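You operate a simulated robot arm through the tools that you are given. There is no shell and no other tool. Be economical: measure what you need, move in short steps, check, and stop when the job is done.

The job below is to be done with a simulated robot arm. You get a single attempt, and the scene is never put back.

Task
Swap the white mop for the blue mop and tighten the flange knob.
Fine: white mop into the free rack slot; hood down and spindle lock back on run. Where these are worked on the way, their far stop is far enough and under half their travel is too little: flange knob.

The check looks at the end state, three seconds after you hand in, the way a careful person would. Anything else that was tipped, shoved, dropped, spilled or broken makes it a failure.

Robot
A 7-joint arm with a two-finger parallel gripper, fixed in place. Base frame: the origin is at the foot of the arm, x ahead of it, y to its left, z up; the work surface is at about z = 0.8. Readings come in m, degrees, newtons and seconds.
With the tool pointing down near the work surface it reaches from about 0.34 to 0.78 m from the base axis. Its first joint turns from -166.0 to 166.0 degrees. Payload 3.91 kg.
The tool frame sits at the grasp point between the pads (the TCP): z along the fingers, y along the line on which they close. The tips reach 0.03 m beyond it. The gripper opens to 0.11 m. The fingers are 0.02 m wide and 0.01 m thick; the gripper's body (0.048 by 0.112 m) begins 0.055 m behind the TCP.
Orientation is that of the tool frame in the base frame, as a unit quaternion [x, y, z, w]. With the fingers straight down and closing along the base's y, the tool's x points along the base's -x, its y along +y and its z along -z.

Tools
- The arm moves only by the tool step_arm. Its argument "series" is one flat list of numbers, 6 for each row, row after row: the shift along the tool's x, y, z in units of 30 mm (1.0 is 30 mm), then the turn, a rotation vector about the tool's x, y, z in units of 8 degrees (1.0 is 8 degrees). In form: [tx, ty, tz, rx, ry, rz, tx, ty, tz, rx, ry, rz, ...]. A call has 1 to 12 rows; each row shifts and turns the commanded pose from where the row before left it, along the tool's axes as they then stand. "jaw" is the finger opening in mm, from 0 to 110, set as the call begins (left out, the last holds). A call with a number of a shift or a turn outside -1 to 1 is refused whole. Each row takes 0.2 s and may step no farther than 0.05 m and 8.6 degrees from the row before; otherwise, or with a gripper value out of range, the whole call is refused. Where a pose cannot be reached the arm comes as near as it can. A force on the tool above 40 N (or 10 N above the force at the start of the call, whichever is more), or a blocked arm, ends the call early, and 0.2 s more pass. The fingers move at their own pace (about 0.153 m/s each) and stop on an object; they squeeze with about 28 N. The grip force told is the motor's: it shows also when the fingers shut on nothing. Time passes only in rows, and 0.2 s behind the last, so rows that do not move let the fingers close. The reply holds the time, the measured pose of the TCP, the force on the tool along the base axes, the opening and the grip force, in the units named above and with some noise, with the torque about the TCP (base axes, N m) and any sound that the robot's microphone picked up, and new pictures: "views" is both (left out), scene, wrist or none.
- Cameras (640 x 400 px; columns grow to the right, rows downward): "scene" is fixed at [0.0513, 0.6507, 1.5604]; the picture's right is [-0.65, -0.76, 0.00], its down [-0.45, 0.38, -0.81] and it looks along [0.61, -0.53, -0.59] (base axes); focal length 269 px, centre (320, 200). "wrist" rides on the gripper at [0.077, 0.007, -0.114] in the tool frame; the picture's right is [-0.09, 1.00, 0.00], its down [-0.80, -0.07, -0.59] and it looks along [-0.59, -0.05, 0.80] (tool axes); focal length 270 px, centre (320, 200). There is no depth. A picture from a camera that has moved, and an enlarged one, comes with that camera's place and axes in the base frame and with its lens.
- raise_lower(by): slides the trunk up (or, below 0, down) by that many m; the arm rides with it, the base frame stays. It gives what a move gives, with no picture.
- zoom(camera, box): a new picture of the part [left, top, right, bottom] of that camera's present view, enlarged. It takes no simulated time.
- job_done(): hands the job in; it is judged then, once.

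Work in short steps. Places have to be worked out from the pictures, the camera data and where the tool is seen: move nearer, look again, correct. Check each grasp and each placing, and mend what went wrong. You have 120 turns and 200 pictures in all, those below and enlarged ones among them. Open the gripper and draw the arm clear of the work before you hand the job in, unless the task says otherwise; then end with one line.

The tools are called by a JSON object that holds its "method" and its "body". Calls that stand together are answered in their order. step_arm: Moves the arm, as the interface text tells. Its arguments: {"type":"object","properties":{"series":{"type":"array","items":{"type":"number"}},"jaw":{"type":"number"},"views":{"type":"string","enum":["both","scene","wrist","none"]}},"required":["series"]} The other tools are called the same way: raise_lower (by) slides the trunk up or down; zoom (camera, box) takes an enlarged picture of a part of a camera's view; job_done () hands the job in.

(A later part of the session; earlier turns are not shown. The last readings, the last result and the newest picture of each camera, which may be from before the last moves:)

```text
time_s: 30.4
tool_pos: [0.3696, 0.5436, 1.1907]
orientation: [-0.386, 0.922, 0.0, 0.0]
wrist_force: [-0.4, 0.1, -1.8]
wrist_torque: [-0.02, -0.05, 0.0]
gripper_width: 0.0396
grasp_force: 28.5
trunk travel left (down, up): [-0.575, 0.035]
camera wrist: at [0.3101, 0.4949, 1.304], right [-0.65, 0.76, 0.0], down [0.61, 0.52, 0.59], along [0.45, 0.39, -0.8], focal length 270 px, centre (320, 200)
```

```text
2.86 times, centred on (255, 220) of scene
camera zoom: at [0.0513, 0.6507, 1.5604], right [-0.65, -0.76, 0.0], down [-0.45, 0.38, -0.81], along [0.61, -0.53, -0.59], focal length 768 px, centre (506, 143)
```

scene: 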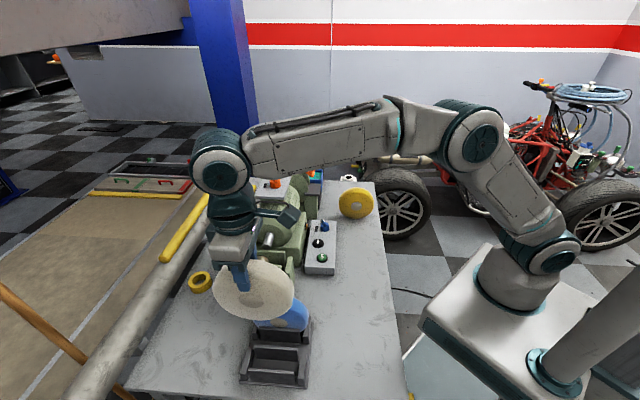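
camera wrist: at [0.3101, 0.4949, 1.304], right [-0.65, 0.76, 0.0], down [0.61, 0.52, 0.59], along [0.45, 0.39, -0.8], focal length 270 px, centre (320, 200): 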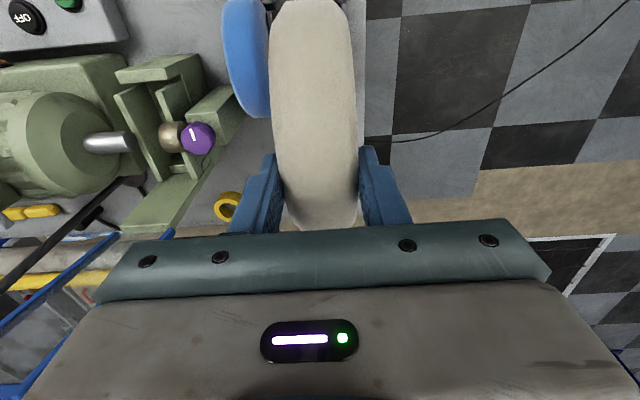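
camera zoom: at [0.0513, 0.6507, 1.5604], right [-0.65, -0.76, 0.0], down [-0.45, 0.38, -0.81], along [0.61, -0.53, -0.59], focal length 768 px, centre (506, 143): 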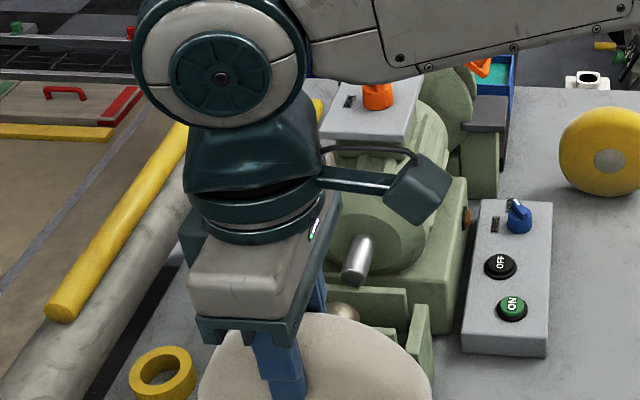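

Slot centre at its rim is about (0.354, 0.535) with a 48 mm gap for the 40 mm mop. I'll move over it, come down to a few cm above, and compare mop and slot directly in the scene view.

{"method": "step_arm", "body": {"series": [0.57, 0.17, 0, 0, 0, 0, 0, 0, 1, 0, 0, 0, 0, 0, 1, 0, 0, 0, 0, 0, 1, 0, 0, 0, 0, 0, 1, 0, 0, 0, 0, 0, 1, 0, 0, 0, 0, 0, 0.9, 0, 0, 0, 0, 0, 0, 0, 0, 0]}}

{"method": "zoom", "body": {"camera": "scene", "box": [220, 270, 340, 395]}}

```text
time_s: 32.2
tool_pos: [0.3522, 0.5381, 1.0142]
orientation: [-0.386, 0.923, 0.0, 0.0]
wrist_force: [0.1, 0.6, -1.3]
wrist_torque: [-0.07, 0.01, -0.02]
gripper_width: 0.0396
grasp_force: 28.5
trunk travel left (down, up): [-0.575, 0.035]
camera wrist: at [0.2927, 0.4882, 1.1288], right [-0.65, 0.76, 0.0], down [0.61, 0.52, 0.59], along [0.45, 0.38, -0.8], focal length 270 px, centre (320, 200)
```

scene: 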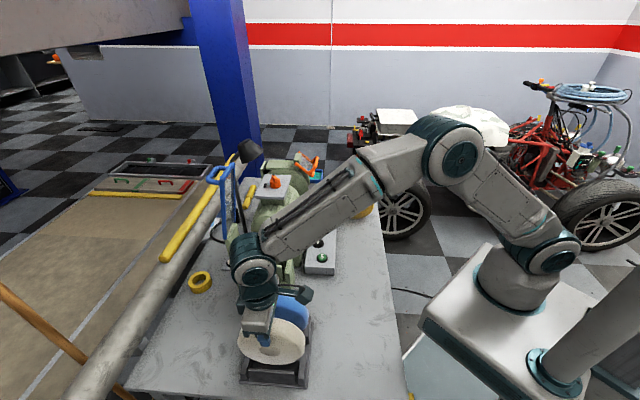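
wrist: 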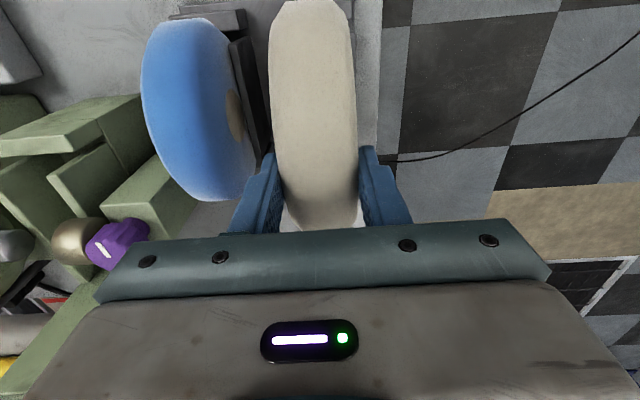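

```text
3.20 times, centred on (280, 332) of scene
camera zoom: at [0.0513, 0.6507, 1.5604], right [-0.65, -0.76, 0.0], down [-0.45, 0.38, -0.81], along [0.61, -0.53, -0.59], focal length 860 px, centre (448, -224)
```

zoom: 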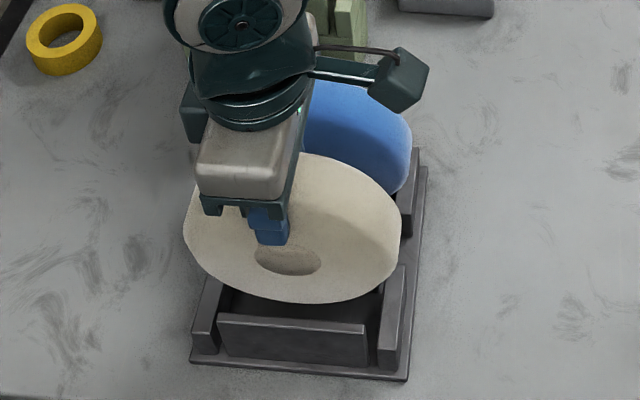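

With corrected camera axes the slot centre is about (0.357, 0.539) and the mop is within 3–4 mm of it. Nudging inward 3 mm and lowering so the mop's bottom reaches the plate tops, then checking again.

{"method": "step_arm", "body": {"series": [-0.05, -0.1, 0, 0, 0, 0, 0, 0, 0.4, 0, 0, 0, 0, 0, 0.3, 0, 0, 0, 0, 0, 0, 0, 0, 0], "views": "wrist"}}

{"method": "zoom", "body": {"camera": "scene", "box": [235, 310, 325, 395]}}

{"method": "zoom", "body": {"camera": "wrist", "box": [200, 0, 420, 120]}}

```text
time_s: 33.1
tool_pos: [0.3559, 0.5371, 0.9989]
orientation: [-0.386, 0.923, 0.004, 0.004]
wrist_force: [-2.2, -4.0, 15.1]
wrist_torque: [-0.9, 0.18, -0.09]
gripper_width: 0.0395
grasp_force: 28.1
trunk travel left (down, up): [-0.575, 0.035]
stopped in row 4: the force on the tool passed its limit at 53 N (the readings are from after the stop); the commanded pose is now the measured one
camera wrist: at [0.2954, 0.486, 1.1125], right [-0.65, 0.76, 0.0], down [0.61, 0.51, 0.6], along [0.46, 0.39, -0.8], focal length 270 px, centre (320, 200)
```

wrist: 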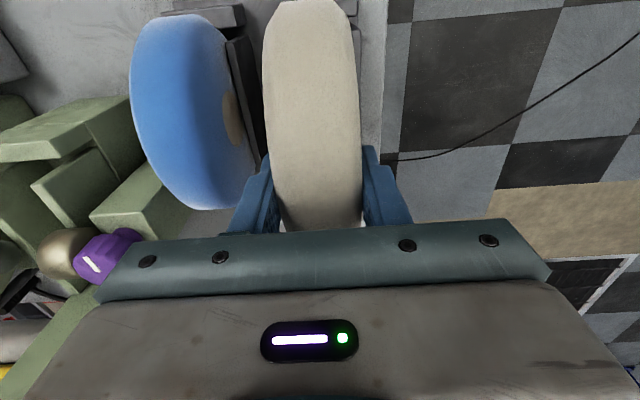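

```text
4.71 times, centred on (280, 352) of scene
camera zoom: at [0.0513, 0.6507, 1.5604], right [-0.65, -0.76, 0.0], down [-0.45, 0.38, -0.81], along [0.61, -0.53, -0.59], focal length 1266 px, centre (508, -518)
```

zoom: 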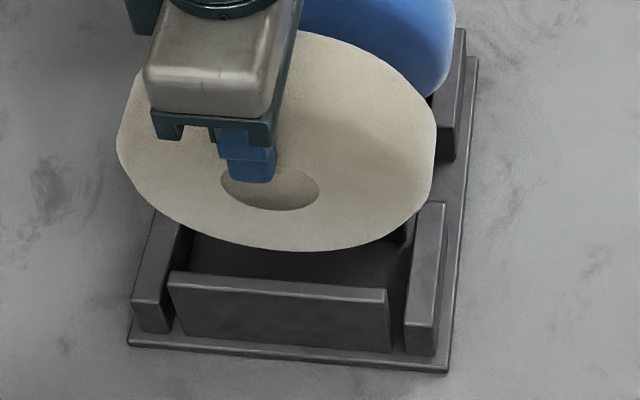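

```text
2.91 times, centred on (310, 60) of wrist
camera zoom: at [0.2954, 0.486, 1.1125], right [-0.65, 0.76, 0.0], down [0.61, 0.51, 0.6], along [0.46, 0.39, -0.8], focal length 786 px, centre (349, 607)
```

zoom: 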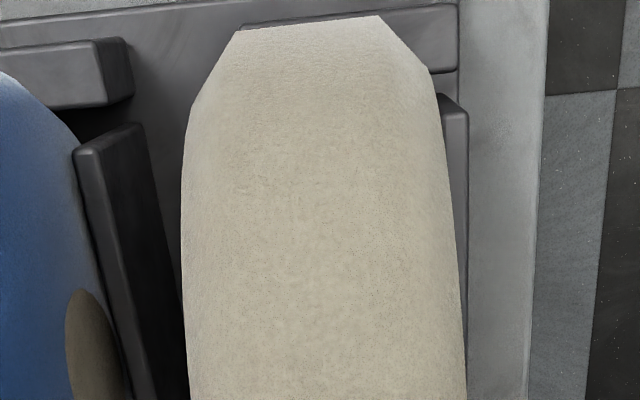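

The mop met something; the torque and wrist view place the contact on the inner (machine-side) plate. I'll raise 12 mm, shift outward about 9 mm, and look before lowering.

{"method": "step_arm", "body": {"series": [0, 0, -0.4, 0, 0, 0, 0, 0.3, 0, 0, 0, 0, 0, 0, 0, 0, 0, 0], "views": "wrist"}}

{"method": "zoom", "body": {"camera": "wrist", "box": [200, 0, 420, 120]}}

{"method": "zoom", "body": {"camera": "scene", "box": [235, 310, 325, 395]}}

```text
time_s: 33.9
tool_pos: [0.3476, 0.5449, 1.01]
orientation: [-0.386, 0.923, 0.003, 0.003]
wrist_force: [-0.2, -0.4, -2.1]
wrist_torque: [0.01, 0.0, -0.01]
gripper_width: 0.0397
grasp_force: 28.1
trunk travel left (down, up): [-0.575, 0.035]
camera wrist: at [0.2889, 0.4945, 1.1228], right [-0.65, 0.76, 0.0], down [0.61, 0.52, 0.6], along [0.46, 0.39, -0.8], focal length 270 px, centre (320, 200)
```

wrist: 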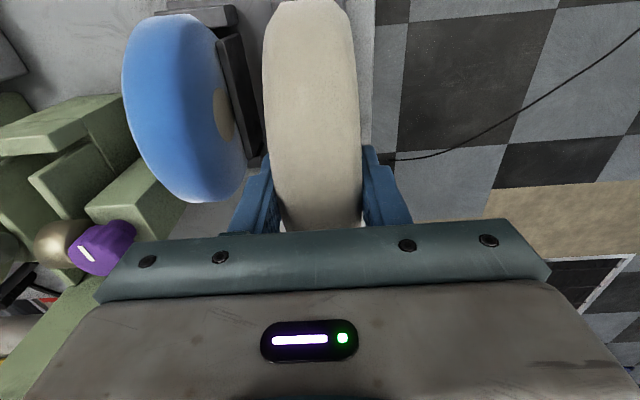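

```text
2.91 times, centred on (310, 60) of wrist
camera zoom: at [0.2889, 0.4945, 1.1228], right [-0.65, 0.76, 0.0], down [0.61, 0.52, 0.6], along [0.46, 0.39, -0.8], focal length 786 px, centre (349, 607)
```

zoom: 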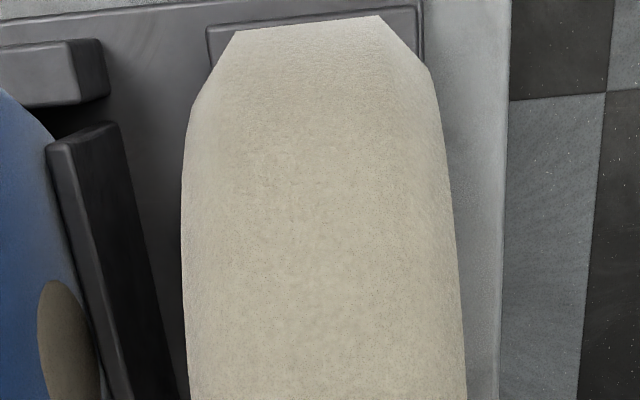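

```text
4.71 times, centred on (280, 352) of scene
camera zoom: at [0.0513, 0.6507, 1.5604], right [-0.65, -0.76, 0.0], down [-0.45, 0.38, -0.81], along [0.61, -0.53, -0.59], focal length 1266 px, centre (508, -518)
```

zoom: 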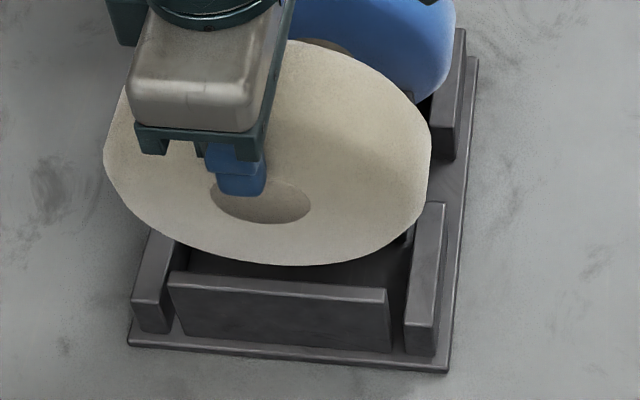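

That fits: the plates are taller than the cheeks, which puts the slot centre at about (0.348, 0.543), and the mop is now there. Lowering gently.

{"method": "step_arm", "body": {"series": [0, 0, 0.35, 0, 0, 0, 0, 0, 0.35, 0, 0, 0, 0, 0, 0.35, 0, 0, 0], "views": "wrist"}}

{"method": "zoom", "body": {"camera": "scene", "box": [235, 310, 325, 395]}}

```text
time_s: 34.7
tool_pos: [0.3471, 0.5437, 0.9814]
orientation: [-0.385, 0.923, 0.005, 0.007]
wrist_force: [3.9, 2.8, 34.7]
wrist_torque: [0.61, 0.32, -0.11]
gripper_width: 0.0398
grasp_force: 28.2
trunk travel left (down, up): [-0.575, 0.035]
camera wrist: at [0.2886, 0.4922, 1.0945], right [-0.65, 0.76, 0.01], down [0.61, 0.51, 0.61], along [0.46, 0.4, -0.79], focal length 270 px, centre (320, 200)
```

wrist: 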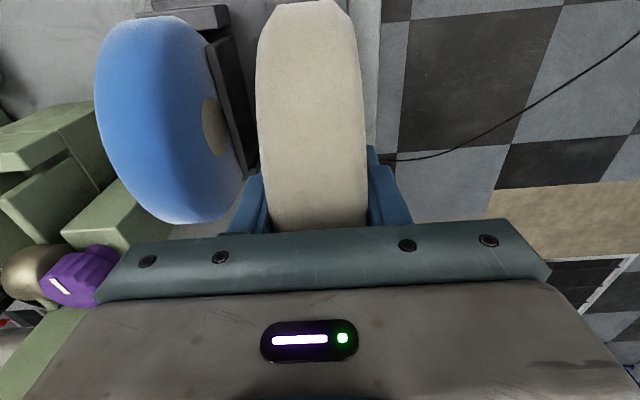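

```text
4.71 times, centred on (280, 352) of scene
camera zoom: at [0.0513, 0.6507, 1.5604], right [-0.65, -0.76, 0.0], down [-0.45, 0.38, -0.81], along [0.61, -0.53, -0.59], focal length 1266 px, centre (508, -518)
```

zoom: 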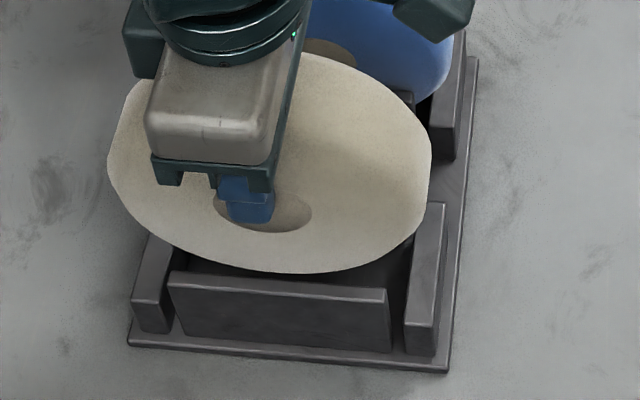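

Blocked again, this time with the contact on the outer side, and the mop slid up a little in the fingers. The right spot lies midway, so I'll lift 15 mm, go back 6 mm and try again.

{"method": "step_arm", "body": {"series": [0, 0, -0.5, 0, 0, 0, 0, 0, -0.2, 0, 0, 0, 0, -0.2, 0, 0, 0, 0, 0, 0, 0, 0, 0, 0], "views": "wrist"}}

{"method": "zoom", "body": {"camera": "scene", "box": [235, 310, 325, 395]}}

{"method": "zoom", "body": {"camera": "wrist", "box": [200, 0, 420, 120]}}

```text
time_s: 35.7
tool_pos: [0.353, 0.5391, 0.9987]
orientation: [-0.386, 0.922, 0.003, 0.003]
wrist_force: [0.7, -0.2, -1.9]
wrist_torque: [0.01, -0.01, -0.01]
gripper_width: 0.0395
grasp_force: 27.6
trunk travel left (down, up): [-0.575, 0.035]
camera wrist: at [0.2939, 0.4894, 1.1126], right [-0.65, 0.76, 0.0], down [0.61, 0.52, 0.6], along [0.46, 0.39, -0.8], focal length 270 px, centre (320, 200)
```

wrist: 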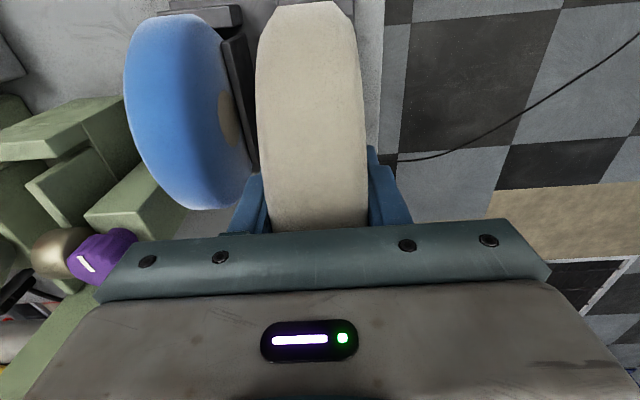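

```text
4.71 times, centred on (280, 352) of scene
camera zoom: at [0.0513, 0.6507, 1.5604], right [-0.65, -0.76, 0.0], down [-0.45, 0.38, -0.81], along [0.61, -0.53, -0.59], focal length 1266 px, centre (508, -518)
```

zoom: 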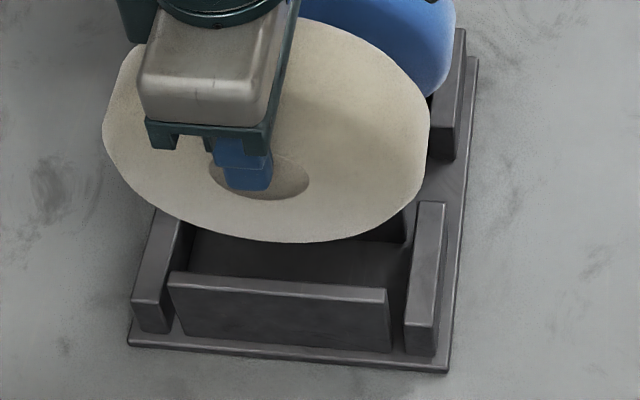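

```text
2.91 times, centred on (310, 60) of wrist
camera zoom: at [0.2939, 0.4894, 1.1126], right [-0.65, 0.76, 0.0], down [0.61, 0.52, 0.6], along [0.46, 0.39, -0.8], focal length 786 px, centre (349, 607)
```

zoom: 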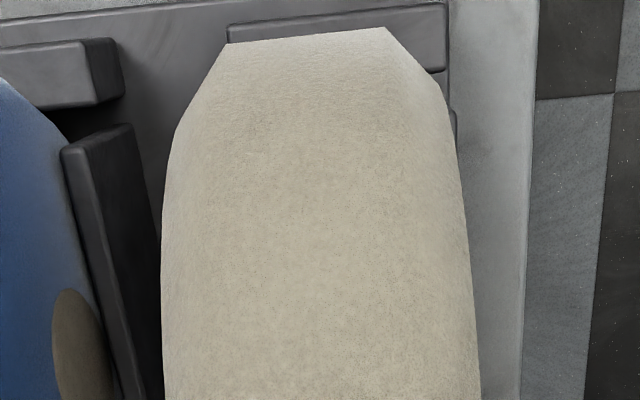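

By the two contacts the slot centre lies about 2 mm further out than this. Shifting that and lowering gently.

{"method": "step_arm", "body": {"series": [0, 0.07, 0.2, 0, 0, 0, 0, 0, 0.2, 0, 0, 0, 0, 0, 0.2, 0, 0, 0, 0, 0, 0.2, 0, 0, 0], "views": "none"}}

{"method": "zoom", "body": {"camera": "scene", "box": [235, 310, 325, 395]}}

```text
time_s: 36.7
tool_pos: [0.3517, 0.5423, 0.9746]
orientation: [-0.386, 0.923, 0.003, 0.002]
wrist_force: [-0.2, 0.1, -2.5]
wrist_torque: [-0.03, 0.01, -0.01]
gripper_width: 0.0397
grasp_force: 27.9
trunk travel left (down, up): [-0.575, 0.035]
```

```text
4.71 times, centred on (280, 352) of scene
camera zoom: at [0.0513, 0.6507, 1.5604], right [-0.65, -0.76, 0.0], down [-0.45, 0.38, -0.81], along [0.61, -0.53, -0.59], focal length 1266 px, centre (508, -518)
```

zoom: 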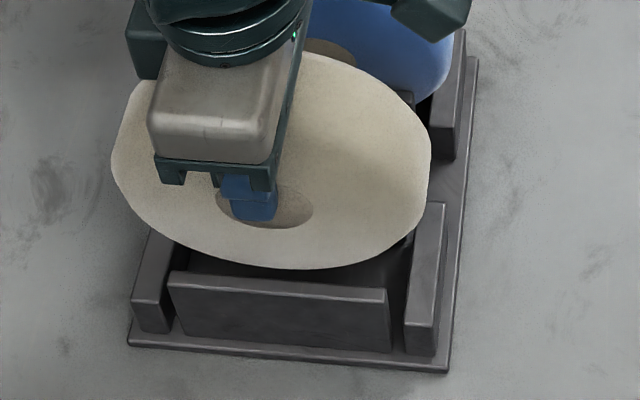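

It is now lower than where it was blocked, with no contact, so it's entering. Continuing down.

{"method": "step_arm", "body": {"series": [0, 0, 0.25, 0, 0, 0, 0, 0, 0.25, 0, 0, 0, 0, 0, 0.2, 0, 0, 0, 0, 0, 0.2, 0, 0, 0], "views": "wrist"}}

{"method": "zoom", "body": {"camera": "scene", "box": [235, 310, 325, 395]}}

```text
time_s: 37.7
tool_pos: [0.3516, 0.5404, 0.9474]
orientation: [-0.385, 0.923, 0.001, 0.003]
wrist_force: [0.3, 0.5, -2.7]
wrist_torque: [0.01, 0.01, -0.01]
gripper_width: 0.0398
grasp_force: 27.8
trunk travel left (down, up): [-0.575, 0.035]
camera wrist: at [0.2926, 0.4903, 1.0611], right [-0.65, 0.76, 0.0], down [0.61, 0.52, 0.6], along [0.46, 0.39, -0.8], focal length 270 px, centre (320, 200)
```

wrist: 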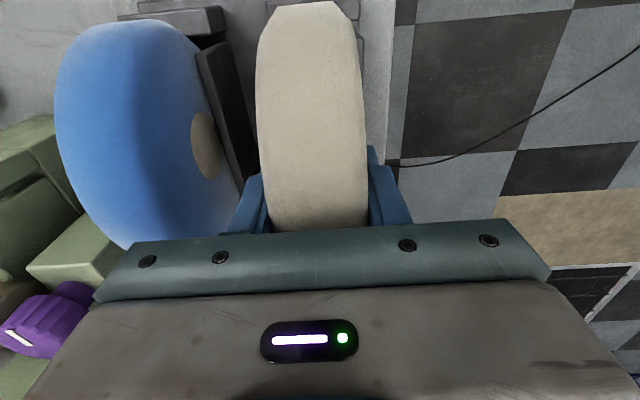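

```text
4.71 times, centred on (280, 352) of scene
camera zoom: at [0.0513, 0.6507, 1.5604], right [-0.65, -0.76, 0.0], down [-0.45, 0.38, -0.81], along [0.61, -0.53, -0.59], focal length 1266 px, centre (508, -518)
```

zoom: 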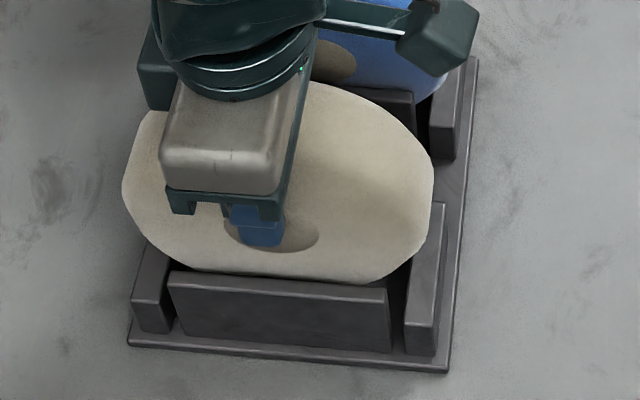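

Going in behind the front plate with no contact force. A little further until it touches down.

{"method": "step_arm", "body": {"series": [0, 0, 0.15, 0, 0, 0, 0, 0, 0.15, 0, 0, 0, 0, 0, 0.15, 0, 0, 0, 0, 0, 0, 0, 0, 0], "views": "none"}}

{"method": "zoom", "body": {"camera": "scene", "box": [235, 310, 325, 395]}}

```text
time_s: 38.7
tool_pos: [0.3513, 0.5402, 0.934]
orientation: [-0.386, 0.923, 0.004, 0.002]
wrist_force: [-0.6, -0.1, -1.9]
wrist_torque: [-0.05, -0.04, -0.01]
gripper_width: 0.0398
grasp_force: 28.1
trunk travel left (down, up): [-0.575, 0.035]
```

```text
4.71 times, centred on (280, 352) of scene
camera zoom: at [0.0513, 0.6507, 1.5604], right [-0.65, -0.76, 0.0], down [-0.45, 0.38, -0.81], along [0.61, -0.53, -0.59], focal length 1266 px, centre (508, -518)
```

zoom: 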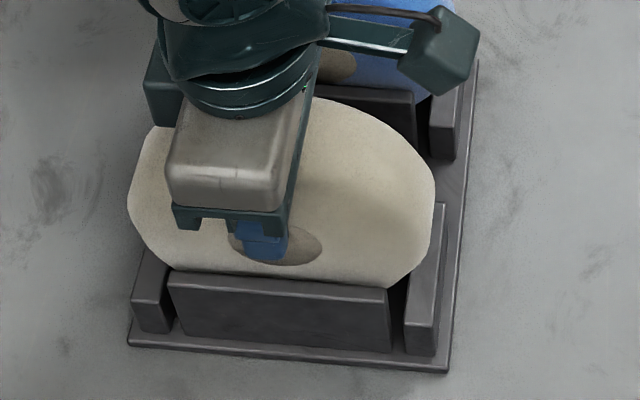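

{"method": "step_arm", "body": {"series": [0, 0, 0.12, 0, 0, 0, 0, 0, 0.12, 0, 0, 0, 0, 0, 0.12, 0, 0, 0, 0, 0, 0.12, 0, 0, 0, 0, 0, 0, 0, 0, 0], "views": "none"}}

{"method": "zoom", "body": {"camera": "scene", "box": [235, 310, 325, 395]}}

```text
time_s: 39.9
tool_pos: [0.3523, 0.5409, 0.9246]
orientation: [-0.386, 0.922, 0.005, 0.006]
wrist_force: [-0.4, -4.0, 34.2]
wrist_torque: [-0.51, -0.13, -0.16]
gripper_width: 0.0398
grasp_force: 28.0
trunk travel left (down, up): [-0.575, 0.035]
```

```text
4.71 times, centred on (280, 352) of scene
camera zoom: at [0.0513, 0.6507, 1.5604], right [-0.65, -0.76, 0.0], down [-0.45, 0.38, -0.81], along [0.61, -0.53, -0.59], focal length 1266 px, centre (508, -518)
```

zoom: 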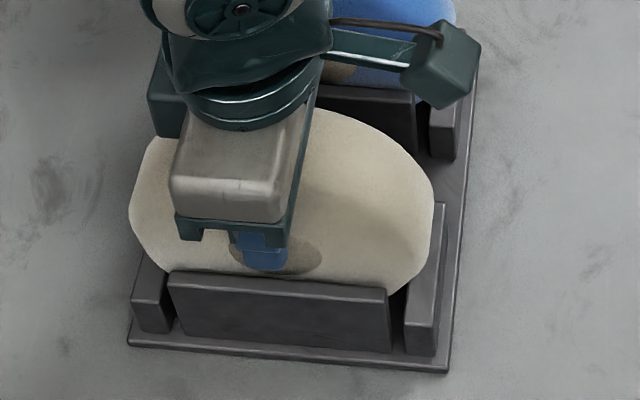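

Touchdown at TCP z≈0.926, with the mop sitting as deep as the blue one does. Relieving the push, opening and rising straight up.

{"method": "step_arm", "body": {"series": [0, 0, -0.12, 0, 0, 0, 0, 0, 0, 0, 0, 0, 0, 0, 0, 0, 0, 0], "jaw": 60, "views": "none"}}

{"method": "step_arm", "body": {"series": [0, 0, -0.8, 0, 0, 0, 0, 0, -1, 0, 0, 0, 0, 0, -1, 0, 0, 0, 0, 0, -1, 0, 0, 0, 0, 0, -1, 0, 0, 0]}}

{"method": "zoom", "body": {"camera": "scene", "box": [235, 280, 325, 395]}}

```text
time_s: 40.7
tool_pos: [0.3511, 0.5409, 0.923]
orientation: [-0.386, 0.923, 0.002, 0.003]
wrist_force: [-0.2, -0.7, -0.4]
wrist_torque: [0.02, -0.02, -0.05]
gripper_width: 0.0602
grasp_force: 0.2
trunk travel left (down, up): [-0.575, 0.035]
```

```text
time_s: 41.9
tool_pos: [0.351, 0.5391, 1.0687]
orientation: [-0.386, 0.923, 0.002, 0.003]
wrist_force: [-0.6, 0.5, -0.8]
wrist_torque: [-0.02, 0.0, 0.0]
gripper_width: 0.06
grasp_force: 0.1
trunk travel left (down, up): [-0.575, 0.035]
camera wrist: at [0.2925, 0.4886, 1.1813], right [-0.65, 0.76, 0.0], down [0.61, 0.52, 0.6], along [0.46, 0.39, -0.8], focal length 270 px, centre (320, 200)
```

scene: 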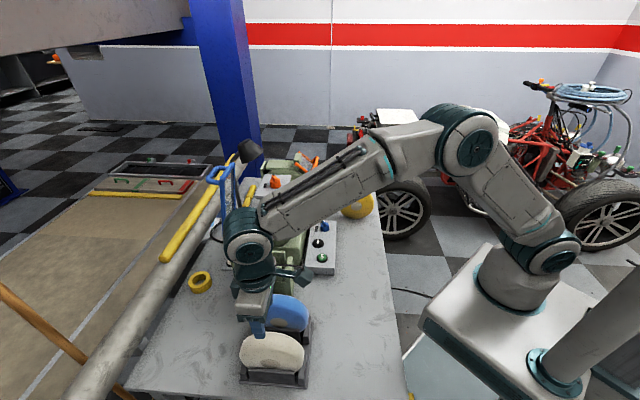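
wrist: 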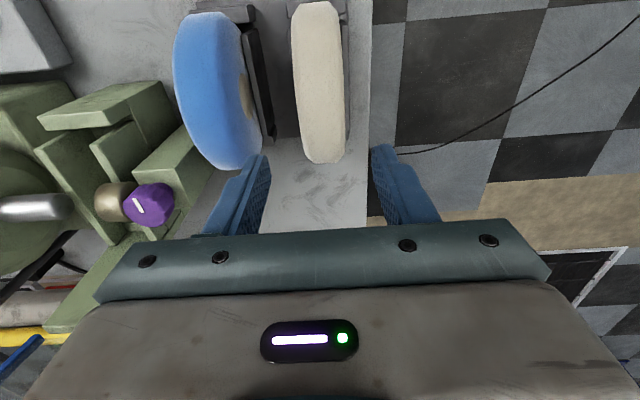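

```text
3.48 times, centred on (280, 338) of scene
camera zoom: at [0.0513, 0.6507, 1.5604], right [-0.65, -0.76, 0.0], down [-0.45, 0.38, -0.81], along [0.61, -0.53, -0.59], focal length 935 px, centre (459, -278)
```

zoom: 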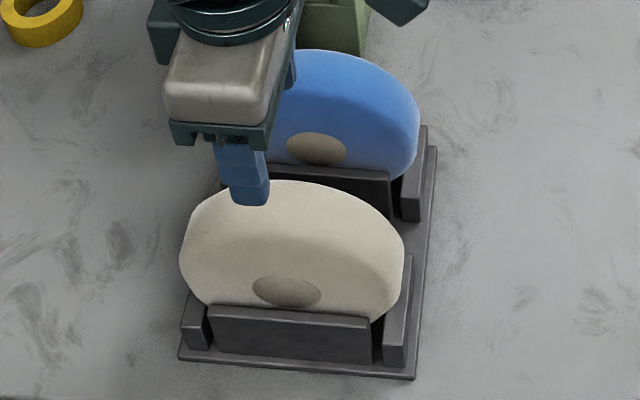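

The white mop stands properly in the free slot. Now over the blue mop, one slot pitch (about 101 mm) inward.

{"method": "step_arm", "body": {"series": [0, -0.84, 0, 0, 0, 0, 0, -0.84, 0, 0, 0, 0, 0, -0.84, 0, 0, 0, 0, 0, -0.84, 0, 0, 0, 0, 0, 0, 0, 0, 0, 0], "jaw": 75}}

```text
time_s: 43.1
tool_pos: [0.4239, 0.4688, 1.0674]
orientation: [-0.386, 0.922, 0.003, 0.002]
wrist_force: [0.0, 0.4, 0.2]
wrist_torque: [0.06, -0.03, 0.02]
gripper_width: 0.0751
grasp_force: 0.0
trunk travel left (down, up): [-0.575, 0.035]
camera wrist: at [0.365, 0.4176, 1.1797], right [-0.65, 0.76, 0.0], down [0.61, 0.52, 0.6], along [0.46, 0.39, -0.8], focal length 270 px, centre (320, 200)
```

scene: 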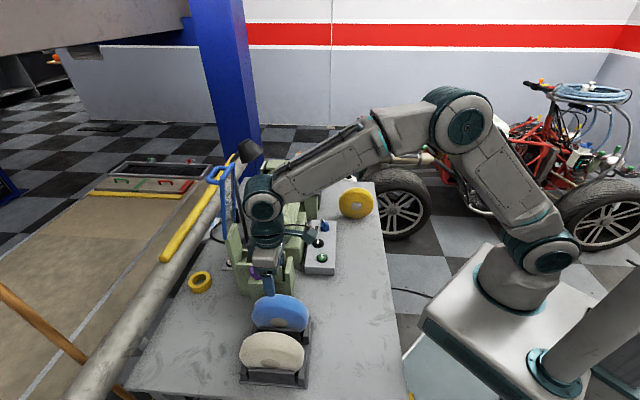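
wrist: 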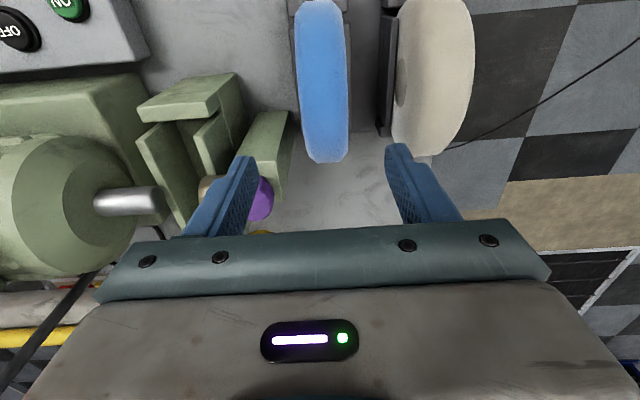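

Blue mop is centred. The knob's post is close on that side, so I'll narrow the jaws to 56 mm before descending.

{"method": "step_arm", "body": {"series": [0, 0, 0, 0, 0, 0, 0, 0, 0.9, 0, 0, 0, 0, 0, 0.9, 0, 0, 0, 0, 0, 0.9, 0, 0, 0, 0, 0, 0.7, 0, 0, 0, 0, 0, 0.7, 0, 0, 0], "jaw": 56, "views": "wrist"}}

```text
time_s: 44.5
tool_pos: [0.425, 0.4695, 0.9433]
orientation: [-0.387, 0.922, 0.003, 0.002]
wrist_force: [0.6, -0.3, -1.2]
wrist_torque: [0.0, -0.01, 0.02]
gripper_width: 0.0559
grasp_force: 0.2
trunk travel left (down, up): [-0.575, 0.035]
camera wrist: at [0.3658, 0.4191, 1.0564], right [-0.65, 0.76, 0.0], down [0.61, 0.52, 0.6], along [0.46, 0.39, -0.8], focal length 270 px, centre (320, 200)
```

wrist: 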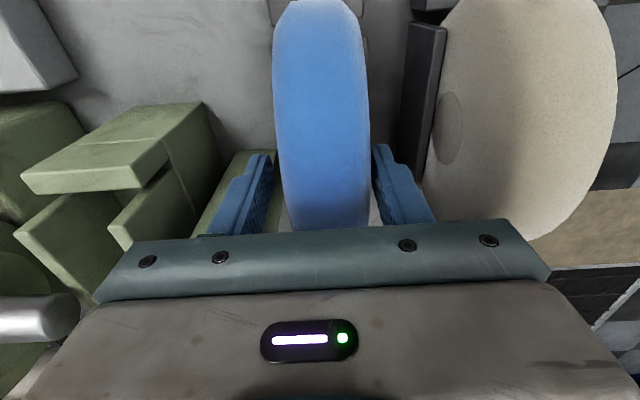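

Straddled at much the same depth as the white mop was. Closing and lifting.

{"method": "step_arm", "body": {"series": [0, 0, 0, 0, 0, 0, 0, 0, 0, 0, 0, 0, 0, 0, 0, 0, 0, 0], "jaw": 20, "views": "none"}}

{"method": "step_arm", "body": {"series": [0, 0, -0.4, 0, 0, 0, 0, 0, -0.7, 0, 0, 0, 0, 0, -1, 0, 0, 0, 0, 0, -1, 0, 0, 0, 0, 0, -1, 0, 0, 0, 0, 0, -1, 0, 0, 0, 0, 0, -1, 0, 0, 0, 0, 0, -1, 0, 0, 0, 0, 0, -0.8, 0, 0, 0]}}

```text
time_s: 45.3
tool_pos: [0.4252, 0.4698, 0.9439]
orientation: [-0.386, 0.923, 0.003, 0.002]
wrist_force: [-4.4, 4.7, 2.4]
wrist_torque: [0.26, 0.35, -0.25]
gripper_width: 0.0399
grasp_force: 27.9
trunk travel left (down, up): [-0.575, 0.035]
```

```text
time_s: 47.3
tool_pos: [0.4206, 0.4674, 1.1808]
orientation: [-0.386, 0.923, 0.003, 0.003]
wrist_force: [-0.9, -0.7, -1.9]
wrist_torque: [-0.01, -0.02, 0.02]
gripper_width: 0.0397
grasp_force: 27.8
trunk travel left (down, up): [-0.575, 0.035]
camera wrist: at [0.3621, 0.4167, 1.2946], right [-0.65, 0.76, 0.0], down [0.61, 0.52, 0.6], along [0.46, 0.39, -0.8], focal length 270 px, centre (320, 200)
```

scene: 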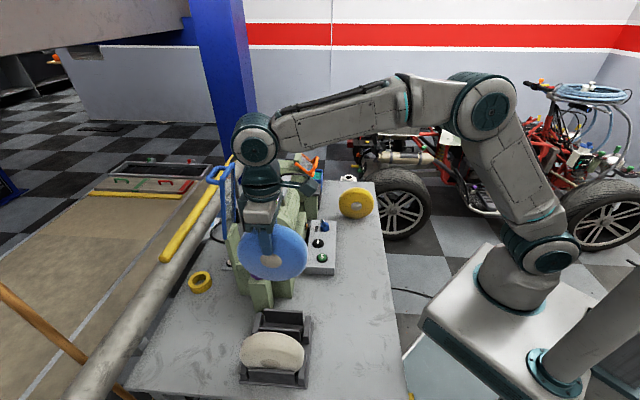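
wrist: 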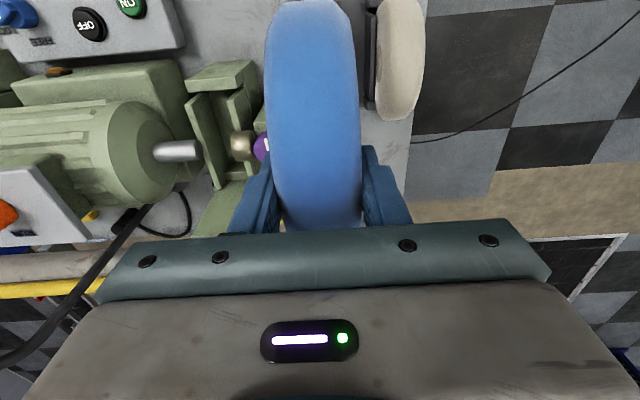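

Blue mop lifted cleanly. Carrying it over the spindle cradle, bottom just above the hub, towards the pose where the white one was gripped (0.573, 0.4175).

{"method": "step_arm", "body": {"series": [-0.407, -0.795, 0.1, 0, 0, 0, -0.407, -0.795, 0.1, 0, 0, 0, -0.407, -0.795, 0.1, 0, 0, 0, -0.407, -0.795, 0.1, 0, 0, 0, -0.407, -0.795, 0.1, 0, 0, 0, -0.407, -0.795, 0.1, 0, 0, 0, 0, 0, 0, 0, 0, 0]}}

```text
time_s: 48.9
tool_pos: [0.5728, 0.4187, 1.1615]
orientation: [-0.386, 0.922, 0.002, 0.001]
wrist_force: [-15.2, -9.8, -9.7]
wrist_torque: [-0.54, 0.98, 0.0]
gripper_width: 0.0399
grasp_force: 28.5
trunk travel left (down, up): [-0.575, 0.035]
camera wrist: at [0.5148, 0.369, 1.2749], right [-0.65, 0.76, 0.0], down [0.61, 0.52, 0.6], along [0.45, 0.39, -0.8], focal length 270 px, centre (320, 200)
```

scene: 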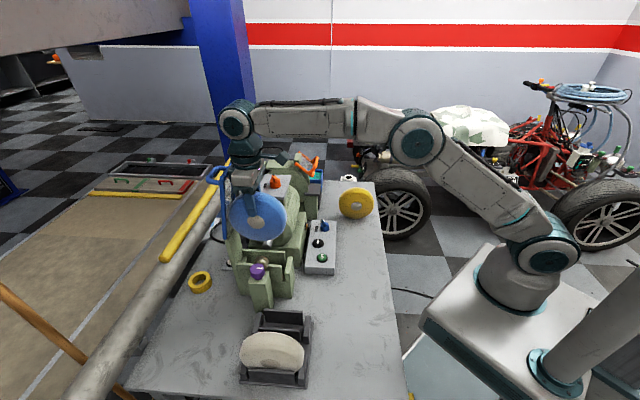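
wrist: 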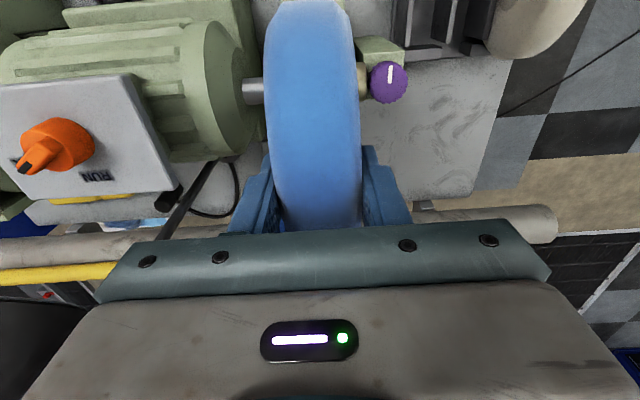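

There's a steady side push: the mop's far rim is touching the open hood at this height. I'll ease 8 mm towards the robot, check the force, then go down past it.

{"method": "step_arm", "body": {"series": [0.27, 0, 0, 0, 0, 0, 0, 0, 0, 0, 0, 0], "views": "wrist"}}

{"method": "zoom", "body": {"camera": "scene", "box": [195, 145, 315, 310]}}

```text
time_s: 49.5
tool_pos: [0.5712, 0.4147, 1.1619]
orientation: [-0.384, 0.923, 0.002, 0.003]
wrist_force: [1.3, -0.2, -2.0]
wrist_torque: [0.0, 0.0, 0.05]
gripper_width: 0.0398
grasp_force: 27.8
trunk travel left (down, up): [-0.575, 0.035]
camera wrist: at [0.5124, 0.3642, 1.2755], right [-0.65, 0.76, 0.0], down [0.61, 0.52, 0.6], along [0.46, 0.39, -0.8], focal length 270 px, centre (320, 200)
```

wrist: 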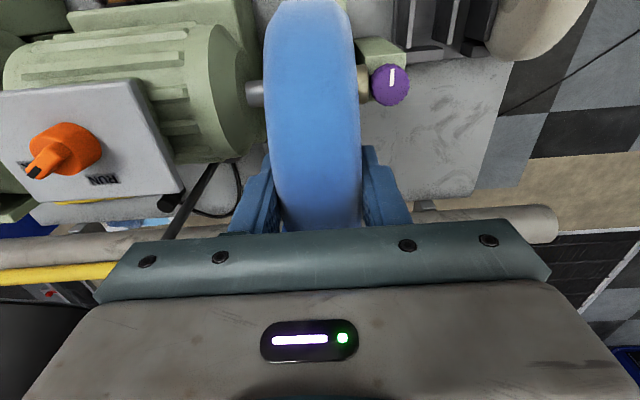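

```text
2.42 times, centred on (255, 228) of scene
camera zoom: at [0.0513, 0.6507, 1.5604], right [-0.65, -0.76, 0.0], down [-0.45, 0.38, -0.81], along [0.61, -0.53, -0.59], focal length 652 px, centre (478, 133)
```

zoom: 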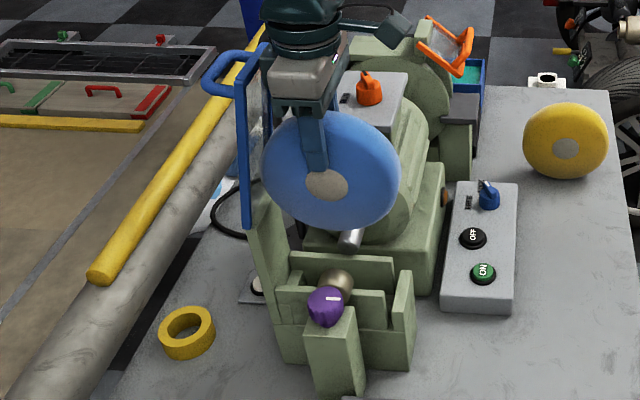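

Clear of the hood now, and aligned within a few mm. Descending to just above the cradle.

{"method": "step_arm", "body": {"series": [0, 0, 0.6, 0, 0, 0, 0, 0, 0.6, 0, 0, 0, 0, 0, 0.6, 0, 0, 0, 0, 0, 0.6, 0, 0, 0], "views": "wrist"}}

{"method": "zoom", "body": {"camera": "scene", "box": [215, 195, 315, 315]}}

```text
time_s: 50.5
tool_pos: [0.5713, 0.4144, 1.0897]
orientation: [-0.386, 0.923, 0.003, 0.002]
wrist_force: [0.2, -0.2, -2.3]
wrist_torque: [0.0, 0.05, -0.03]
gripper_width: 0.0396
grasp_force: 28.4
trunk travel left (down, up): [-0.575, 0.035]
camera wrist: at [0.5131, 0.3634, 1.2034], right [-0.65, 0.76, 0.0], down [0.61, 0.52, 0.6], along [0.46, 0.39, -0.8], focal length 270 px, centre (320, 200)
```

wrist: 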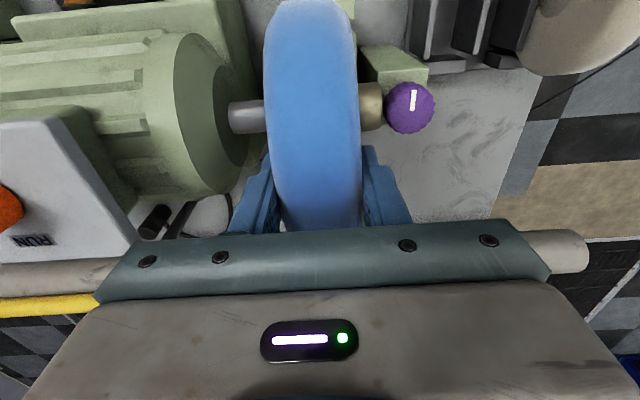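

```text
3.33 times, centred on (265, 255) of scene
camera zoom: at [0.0513, 0.6507, 1.5604], right [-0.65, -0.76, 0.0], down [-0.45, 0.38, -0.81], along [0.61, -0.53, -0.59], focal length 896 px, centre (503, 17)
```

zoom: 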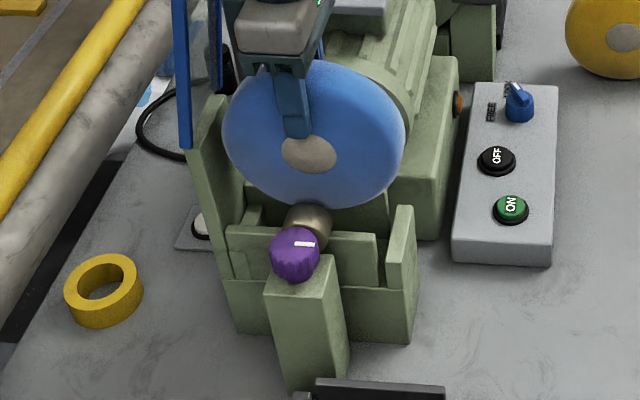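

Aligned within about a millimetre of the white mop's lift path. Continuing down slowly with the force limit watching.

{"method": "step_arm", "body": {"series": [-0.1, 0.02, 0.3, 0, 0, 0, 0, 0, 0.35, 0, 0, 0, 0, 0, 0.35, 0, 0, 0, 0, 0, 0.3, 0, 0, 0, 0, 0, 0, 0, 0, 0], "views": "wrist"}}

{"method": "zoom", "body": {"camera": "scene", "box": [215, 195, 315, 315]}}

```text
time_s: 51.7
tool_pos: [0.5745, 0.4175, 1.0514]
orientation: [-0.386, 0.923, 0.003, 0.002]
wrist_force: [0.1, 0.3, -2.1]
wrist_torque: [0.05, -0.01, 0.0]
gripper_width: 0.0399
grasp_force: 28.0
trunk travel left (down, up): [-0.575, 0.035]
camera wrist: at [0.5155, 0.3675, 1.1652], right [-0.65, 0.76, 0.0], down [0.61, 0.52, 0.6], along [0.46, 0.39, -0.8], focal length 270 px, centre (320, 200)
```

wrist: 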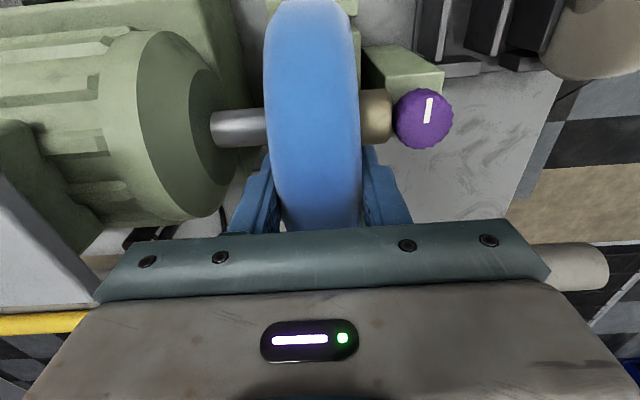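

```text
3.33 times, centred on (265, 255) of scene
camera zoom: at [0.0513, 0.6507, 1.5604], right [-0.65, -0.76, 0.0], down [-0.45, 0.38, -0.81], along [0.61, -0.53, -0.59], focal length 896 px, centre (503, 17)
```

zoom: 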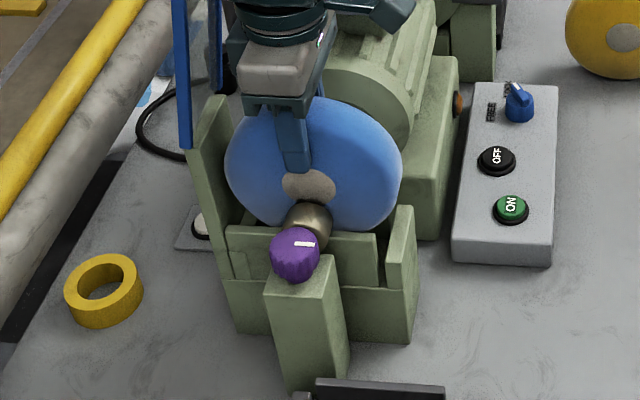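

Slipping in behind the front plate, no contact yet. Lowering to touchdown.

{"method": "step_arm", "body": {"series": [0, 0, 0.2, 0, 0, 0, 0, 0, 0.2, 0, 0, 0, 0, 0, 0.15, 0, 0, 0, 0, 0, 0.1, 0, 0, 0, 0, 0, 0, 0, 0, 0], "views": "none"}}

{"method": "zoom", "body": {"camera": "scene", "box": [215, 195, 315, 315]}}

```text
time_s: 52.9
tool_pos: [0.5737, 0.4188, 1.0312]
orientation: [-0.386, 0.922, 0.003, 0.002]
wrist_force: [0.5, -0.8, -1.5]
wrist_torque: [0.0, 0.02, 0.01]
gripper_width: 0.0397
grasp_force: 27.8
trunk travel left (down, up): [-0.575, 0.035]
```

```text
3.33 times, centred on (265, 255) of scene
camera zoom: at [0.0513, 0.6507, 1.5604], right [-0.65, -0.76, 0.0], down [-0.45, 0.38, -0.81], along [0.61, -0.53, -0.59], focal length 896 px, centre (503, 17)
```

zoom: 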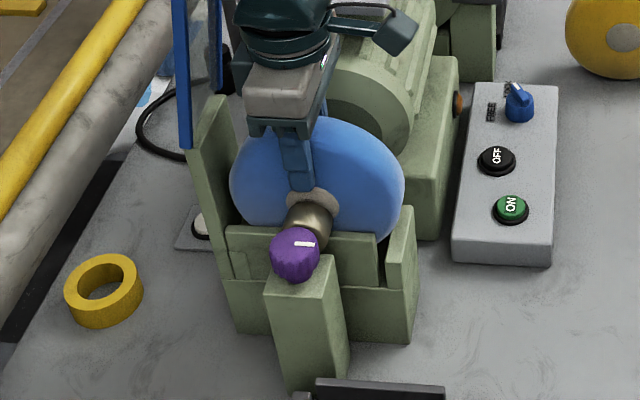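

{"method": "step_arm", "body": {"series": [0, 0, 0.08, 0, 0, 0, 0, 0, 0.08, 0, 0, 0, 0, 0, 0, 0, 0, 0], "views": "none"}}

{"method": "zoom", "body": {"camera": "scene", "box": [235, 225, 295, 275]}}

```text
time_s: 53.7
tool_pos: [0.5738, 0.4194, 1.0277]
orientation: [-0.386, 0.922, 0.003, 0.003]
wrist_force: [0.6, -0.1, -2.0]
wrist_torque: [0.02, -0.01, 0.01]
gripper_width: 0.0397
grasp_force: 27.9
trunk travel left (down, up): [-0.575, 0.035]
```

```text
8.00 times, centred on (265, 250) of scene
camera zoom: at [0.0513, 0.6507, 1.5604], right [-0.65, -0.76, 0.0], down [-0.45, 0.38, -0.81], along [0.61, -0.53, -0.59], focal length 2151 px, centre (760, -200)
```

zoom: 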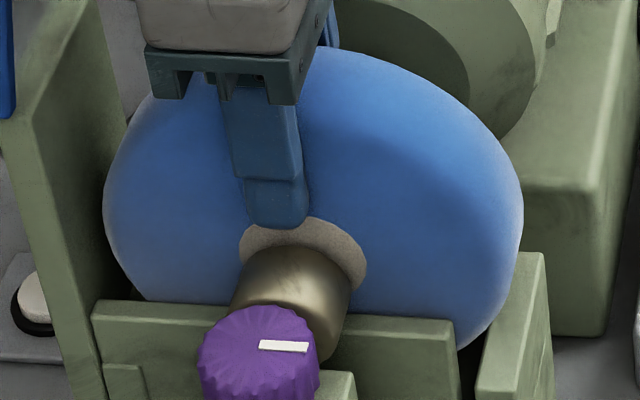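

The mop's hub sits a few millimetres above the flange and the fingertip still clears it. Lowering 4 mm more and checking.

{"method": "step_arm", "body": {"series": [0, 0, 0.08, 0, 0, 0, 0, 0, 0.07, 0, 0, 0, 0, 0, 0, 0, 0, 0], "views": "none"}}

{"method": "zoom", "body": {"camera": "scene", "box": [235, 225, 295, 275]}}

```text
time_s: 54.5
tool_pos: [0.5726, 0.4182, 1.0229]
orientation: [-0.386, 0.922, 0.004, 0.003]
wrist_force: [0.3, 0.4, -1.6]
wrist_torque: [0.07, -0.01, -0.05]
gripper_width: 0.0397
grasp_force: 28.7
trunk travel left (down, up): [-0.575, 0.035]
```

```text
8.00 times, centred on (265, 250) of scene
camera zoom: at [0.0513, 0.6507, 1.5604], right [-0.65, -0.76, 0.0], down [-0.45, 0.38, -0.81], along [0.61, -0.53, -0.59], focal length 2151 px, centre (760, -200)
```

zoom: 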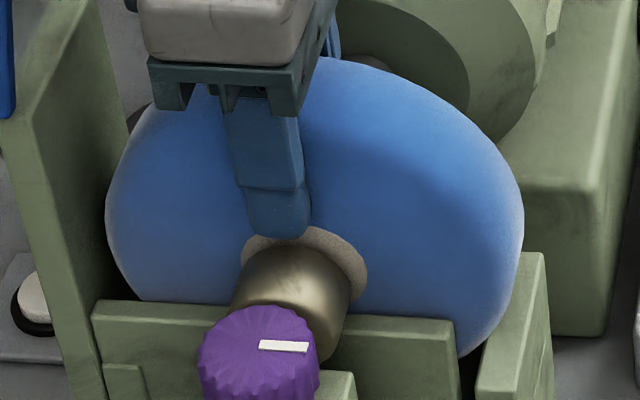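

Nearly concentric, as the white one was. Another 2 mm, then open slightly and release.

{"method": "step_arm", "body": {"series": [0, 0, 0.07, 0, 0, 0, 0, 0, 0, 0, 0, 0], "views": "none"}}

{"method": "step_arm", "body": {"series": [0, 0, 0, 0, 0, 0, 0, 0, 0, 0, 0, 0], "jaw": 60, "views": "none"}}

{"method": "step_arm", "body": {"series": [0, 0, -0.7, 0, 0, 0, 0, 0, -1, 0, 0, 0, 0, 0, -1, 0, 0, 0, 0, 0, -1, 0, 0, 0]}}

{"method": "zoom", "body": {"camera": "scene", "box": [215, 210, 315, 290]}}

```text
time_s: 55.1
tool_pos: [0.5725, 0.4188, 1.0218]
orientation: [-0.386, 0.922, 0.004, 0.004]
wrist_force: [2.4, 3.0, 8.1]
wrist_torque: [0.04, 0.38, -0.17]
gripper_width: 0.0401
grasp_force: 27.9
trunk travel left (down, up): [-0.575, 0.035]
```

```text
time_s: 55.7
tool_pos: [0.5736, 0.4176, 1.0211]
orientation: [-0.386, 0.922, 0.003, 0.002]
wrist_force: [-0.4, -0.2, -0.6]
wrist_torque: [0.01, 0.0, 0.01]
gripper_width: 0.06
grasp_force: 0.1
trunk travel left (down, up): [-0.575, 0.035]
```

```text
time_s: 56.7
tool_pos: [0.5732, 0.4188, 1.132]
orientation: [-0.386, 0.923, 0.003, 0.002]
wrist_force: [0.3, -0.2, -0.5]
wrist_torque: [0.03, -0.01, 0.03]
gripper_width: 0.06
grasp_force: 0.0
trunk travel left (down, up): [-0.575, 0.035]
camera wrist: at [0.5136, 0.3676, 1.2458], right [-0.65, 0.76, 0.0], down [0.61, 0.52, 0.6], along [0.46, 0.39, -0.8], focal length 270 px, centre (320, 200)
```

scene: 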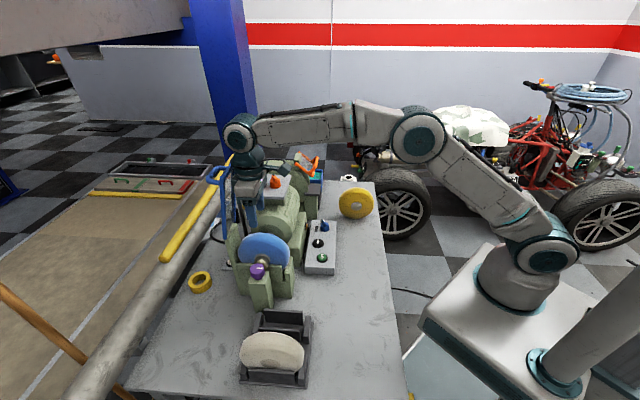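
wrist: 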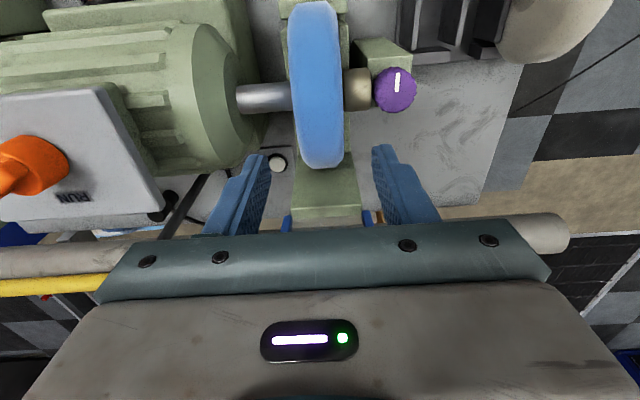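

```text
5.00 times, centred on (265, 250) of scene
camera zoom: at [0.0513, 0.6507, 1.5604], right [-0.65, -0.76, 0.0], down [-0.45, 0.38, -0.81], along [0.61, -0.53, -0.59], focal length 1345 px, centre (595, -50)
```

zoom: 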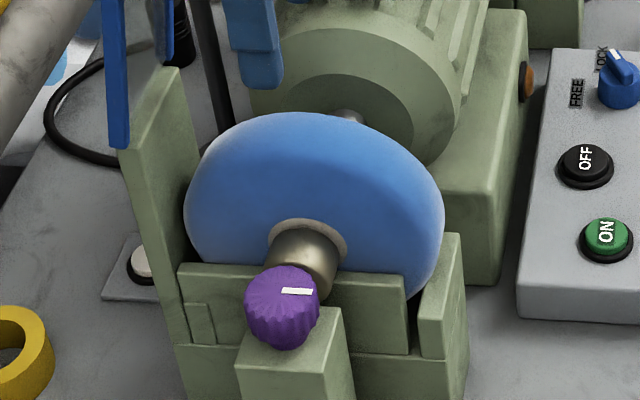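

The blue mop sits concentric on the flange. Now back over the knob, yaw set 30° short of square for a clockwise tightening stroke.

{"method": "step_arm", "body": {"series": [0.1, 0.83, 0, 0, 0, 0, 0, 0.83, 0, 0, 0, 0, 0, 0.82, 0, 0, 0, 0, 0, 0, 0, 0, 0, 0.942, 0, 0, 0, 0, 0, 0.942, 0, 0, 0, 0, 0, 0.942, 0, 0, 0, 0, 0, 0.942, 0, 0, 0, 0, 0, 0.942, 0, 0, 0, 0, 0, 0.942, 0, 0, 0, 0, 0, 0.942, 0, 0, 0, 0, 0, 0.942, 0, 0, 0, 0, 0, 0], "jaw": 52, "views": "wrist"}}

```text
time_s: 59.3
tool_pos: [0.5186, 0.4687, 1.132]
orientation: [0.13, 0.991, 0.005, 0.001]
wrist_force: [-0.3, 1.0, 1.0]
wrist_torque: [0.02, -0.05, -0.01]
gripper_width: 0.052
grasp_force: 0.1
trunk travel left (down, up): [-0.575, 0.035]
camera wrist: at [0.4448, 0.4944, 1.2463], right [0.34, 0.94, 0.01], down [0.75, -0.28, 0.59], along [0.56, -0.2, -0.8], focal length 270 px, centre (320, 200)
```

wrist: 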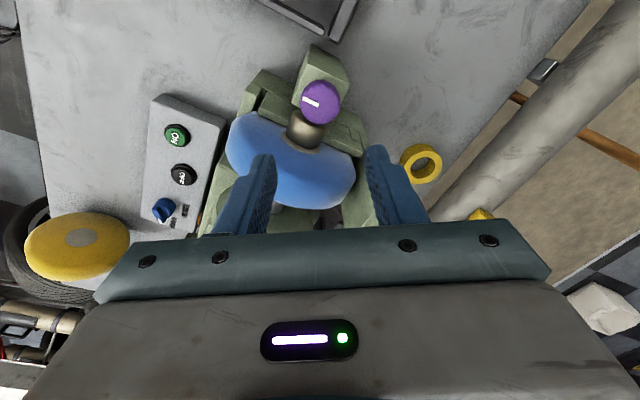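

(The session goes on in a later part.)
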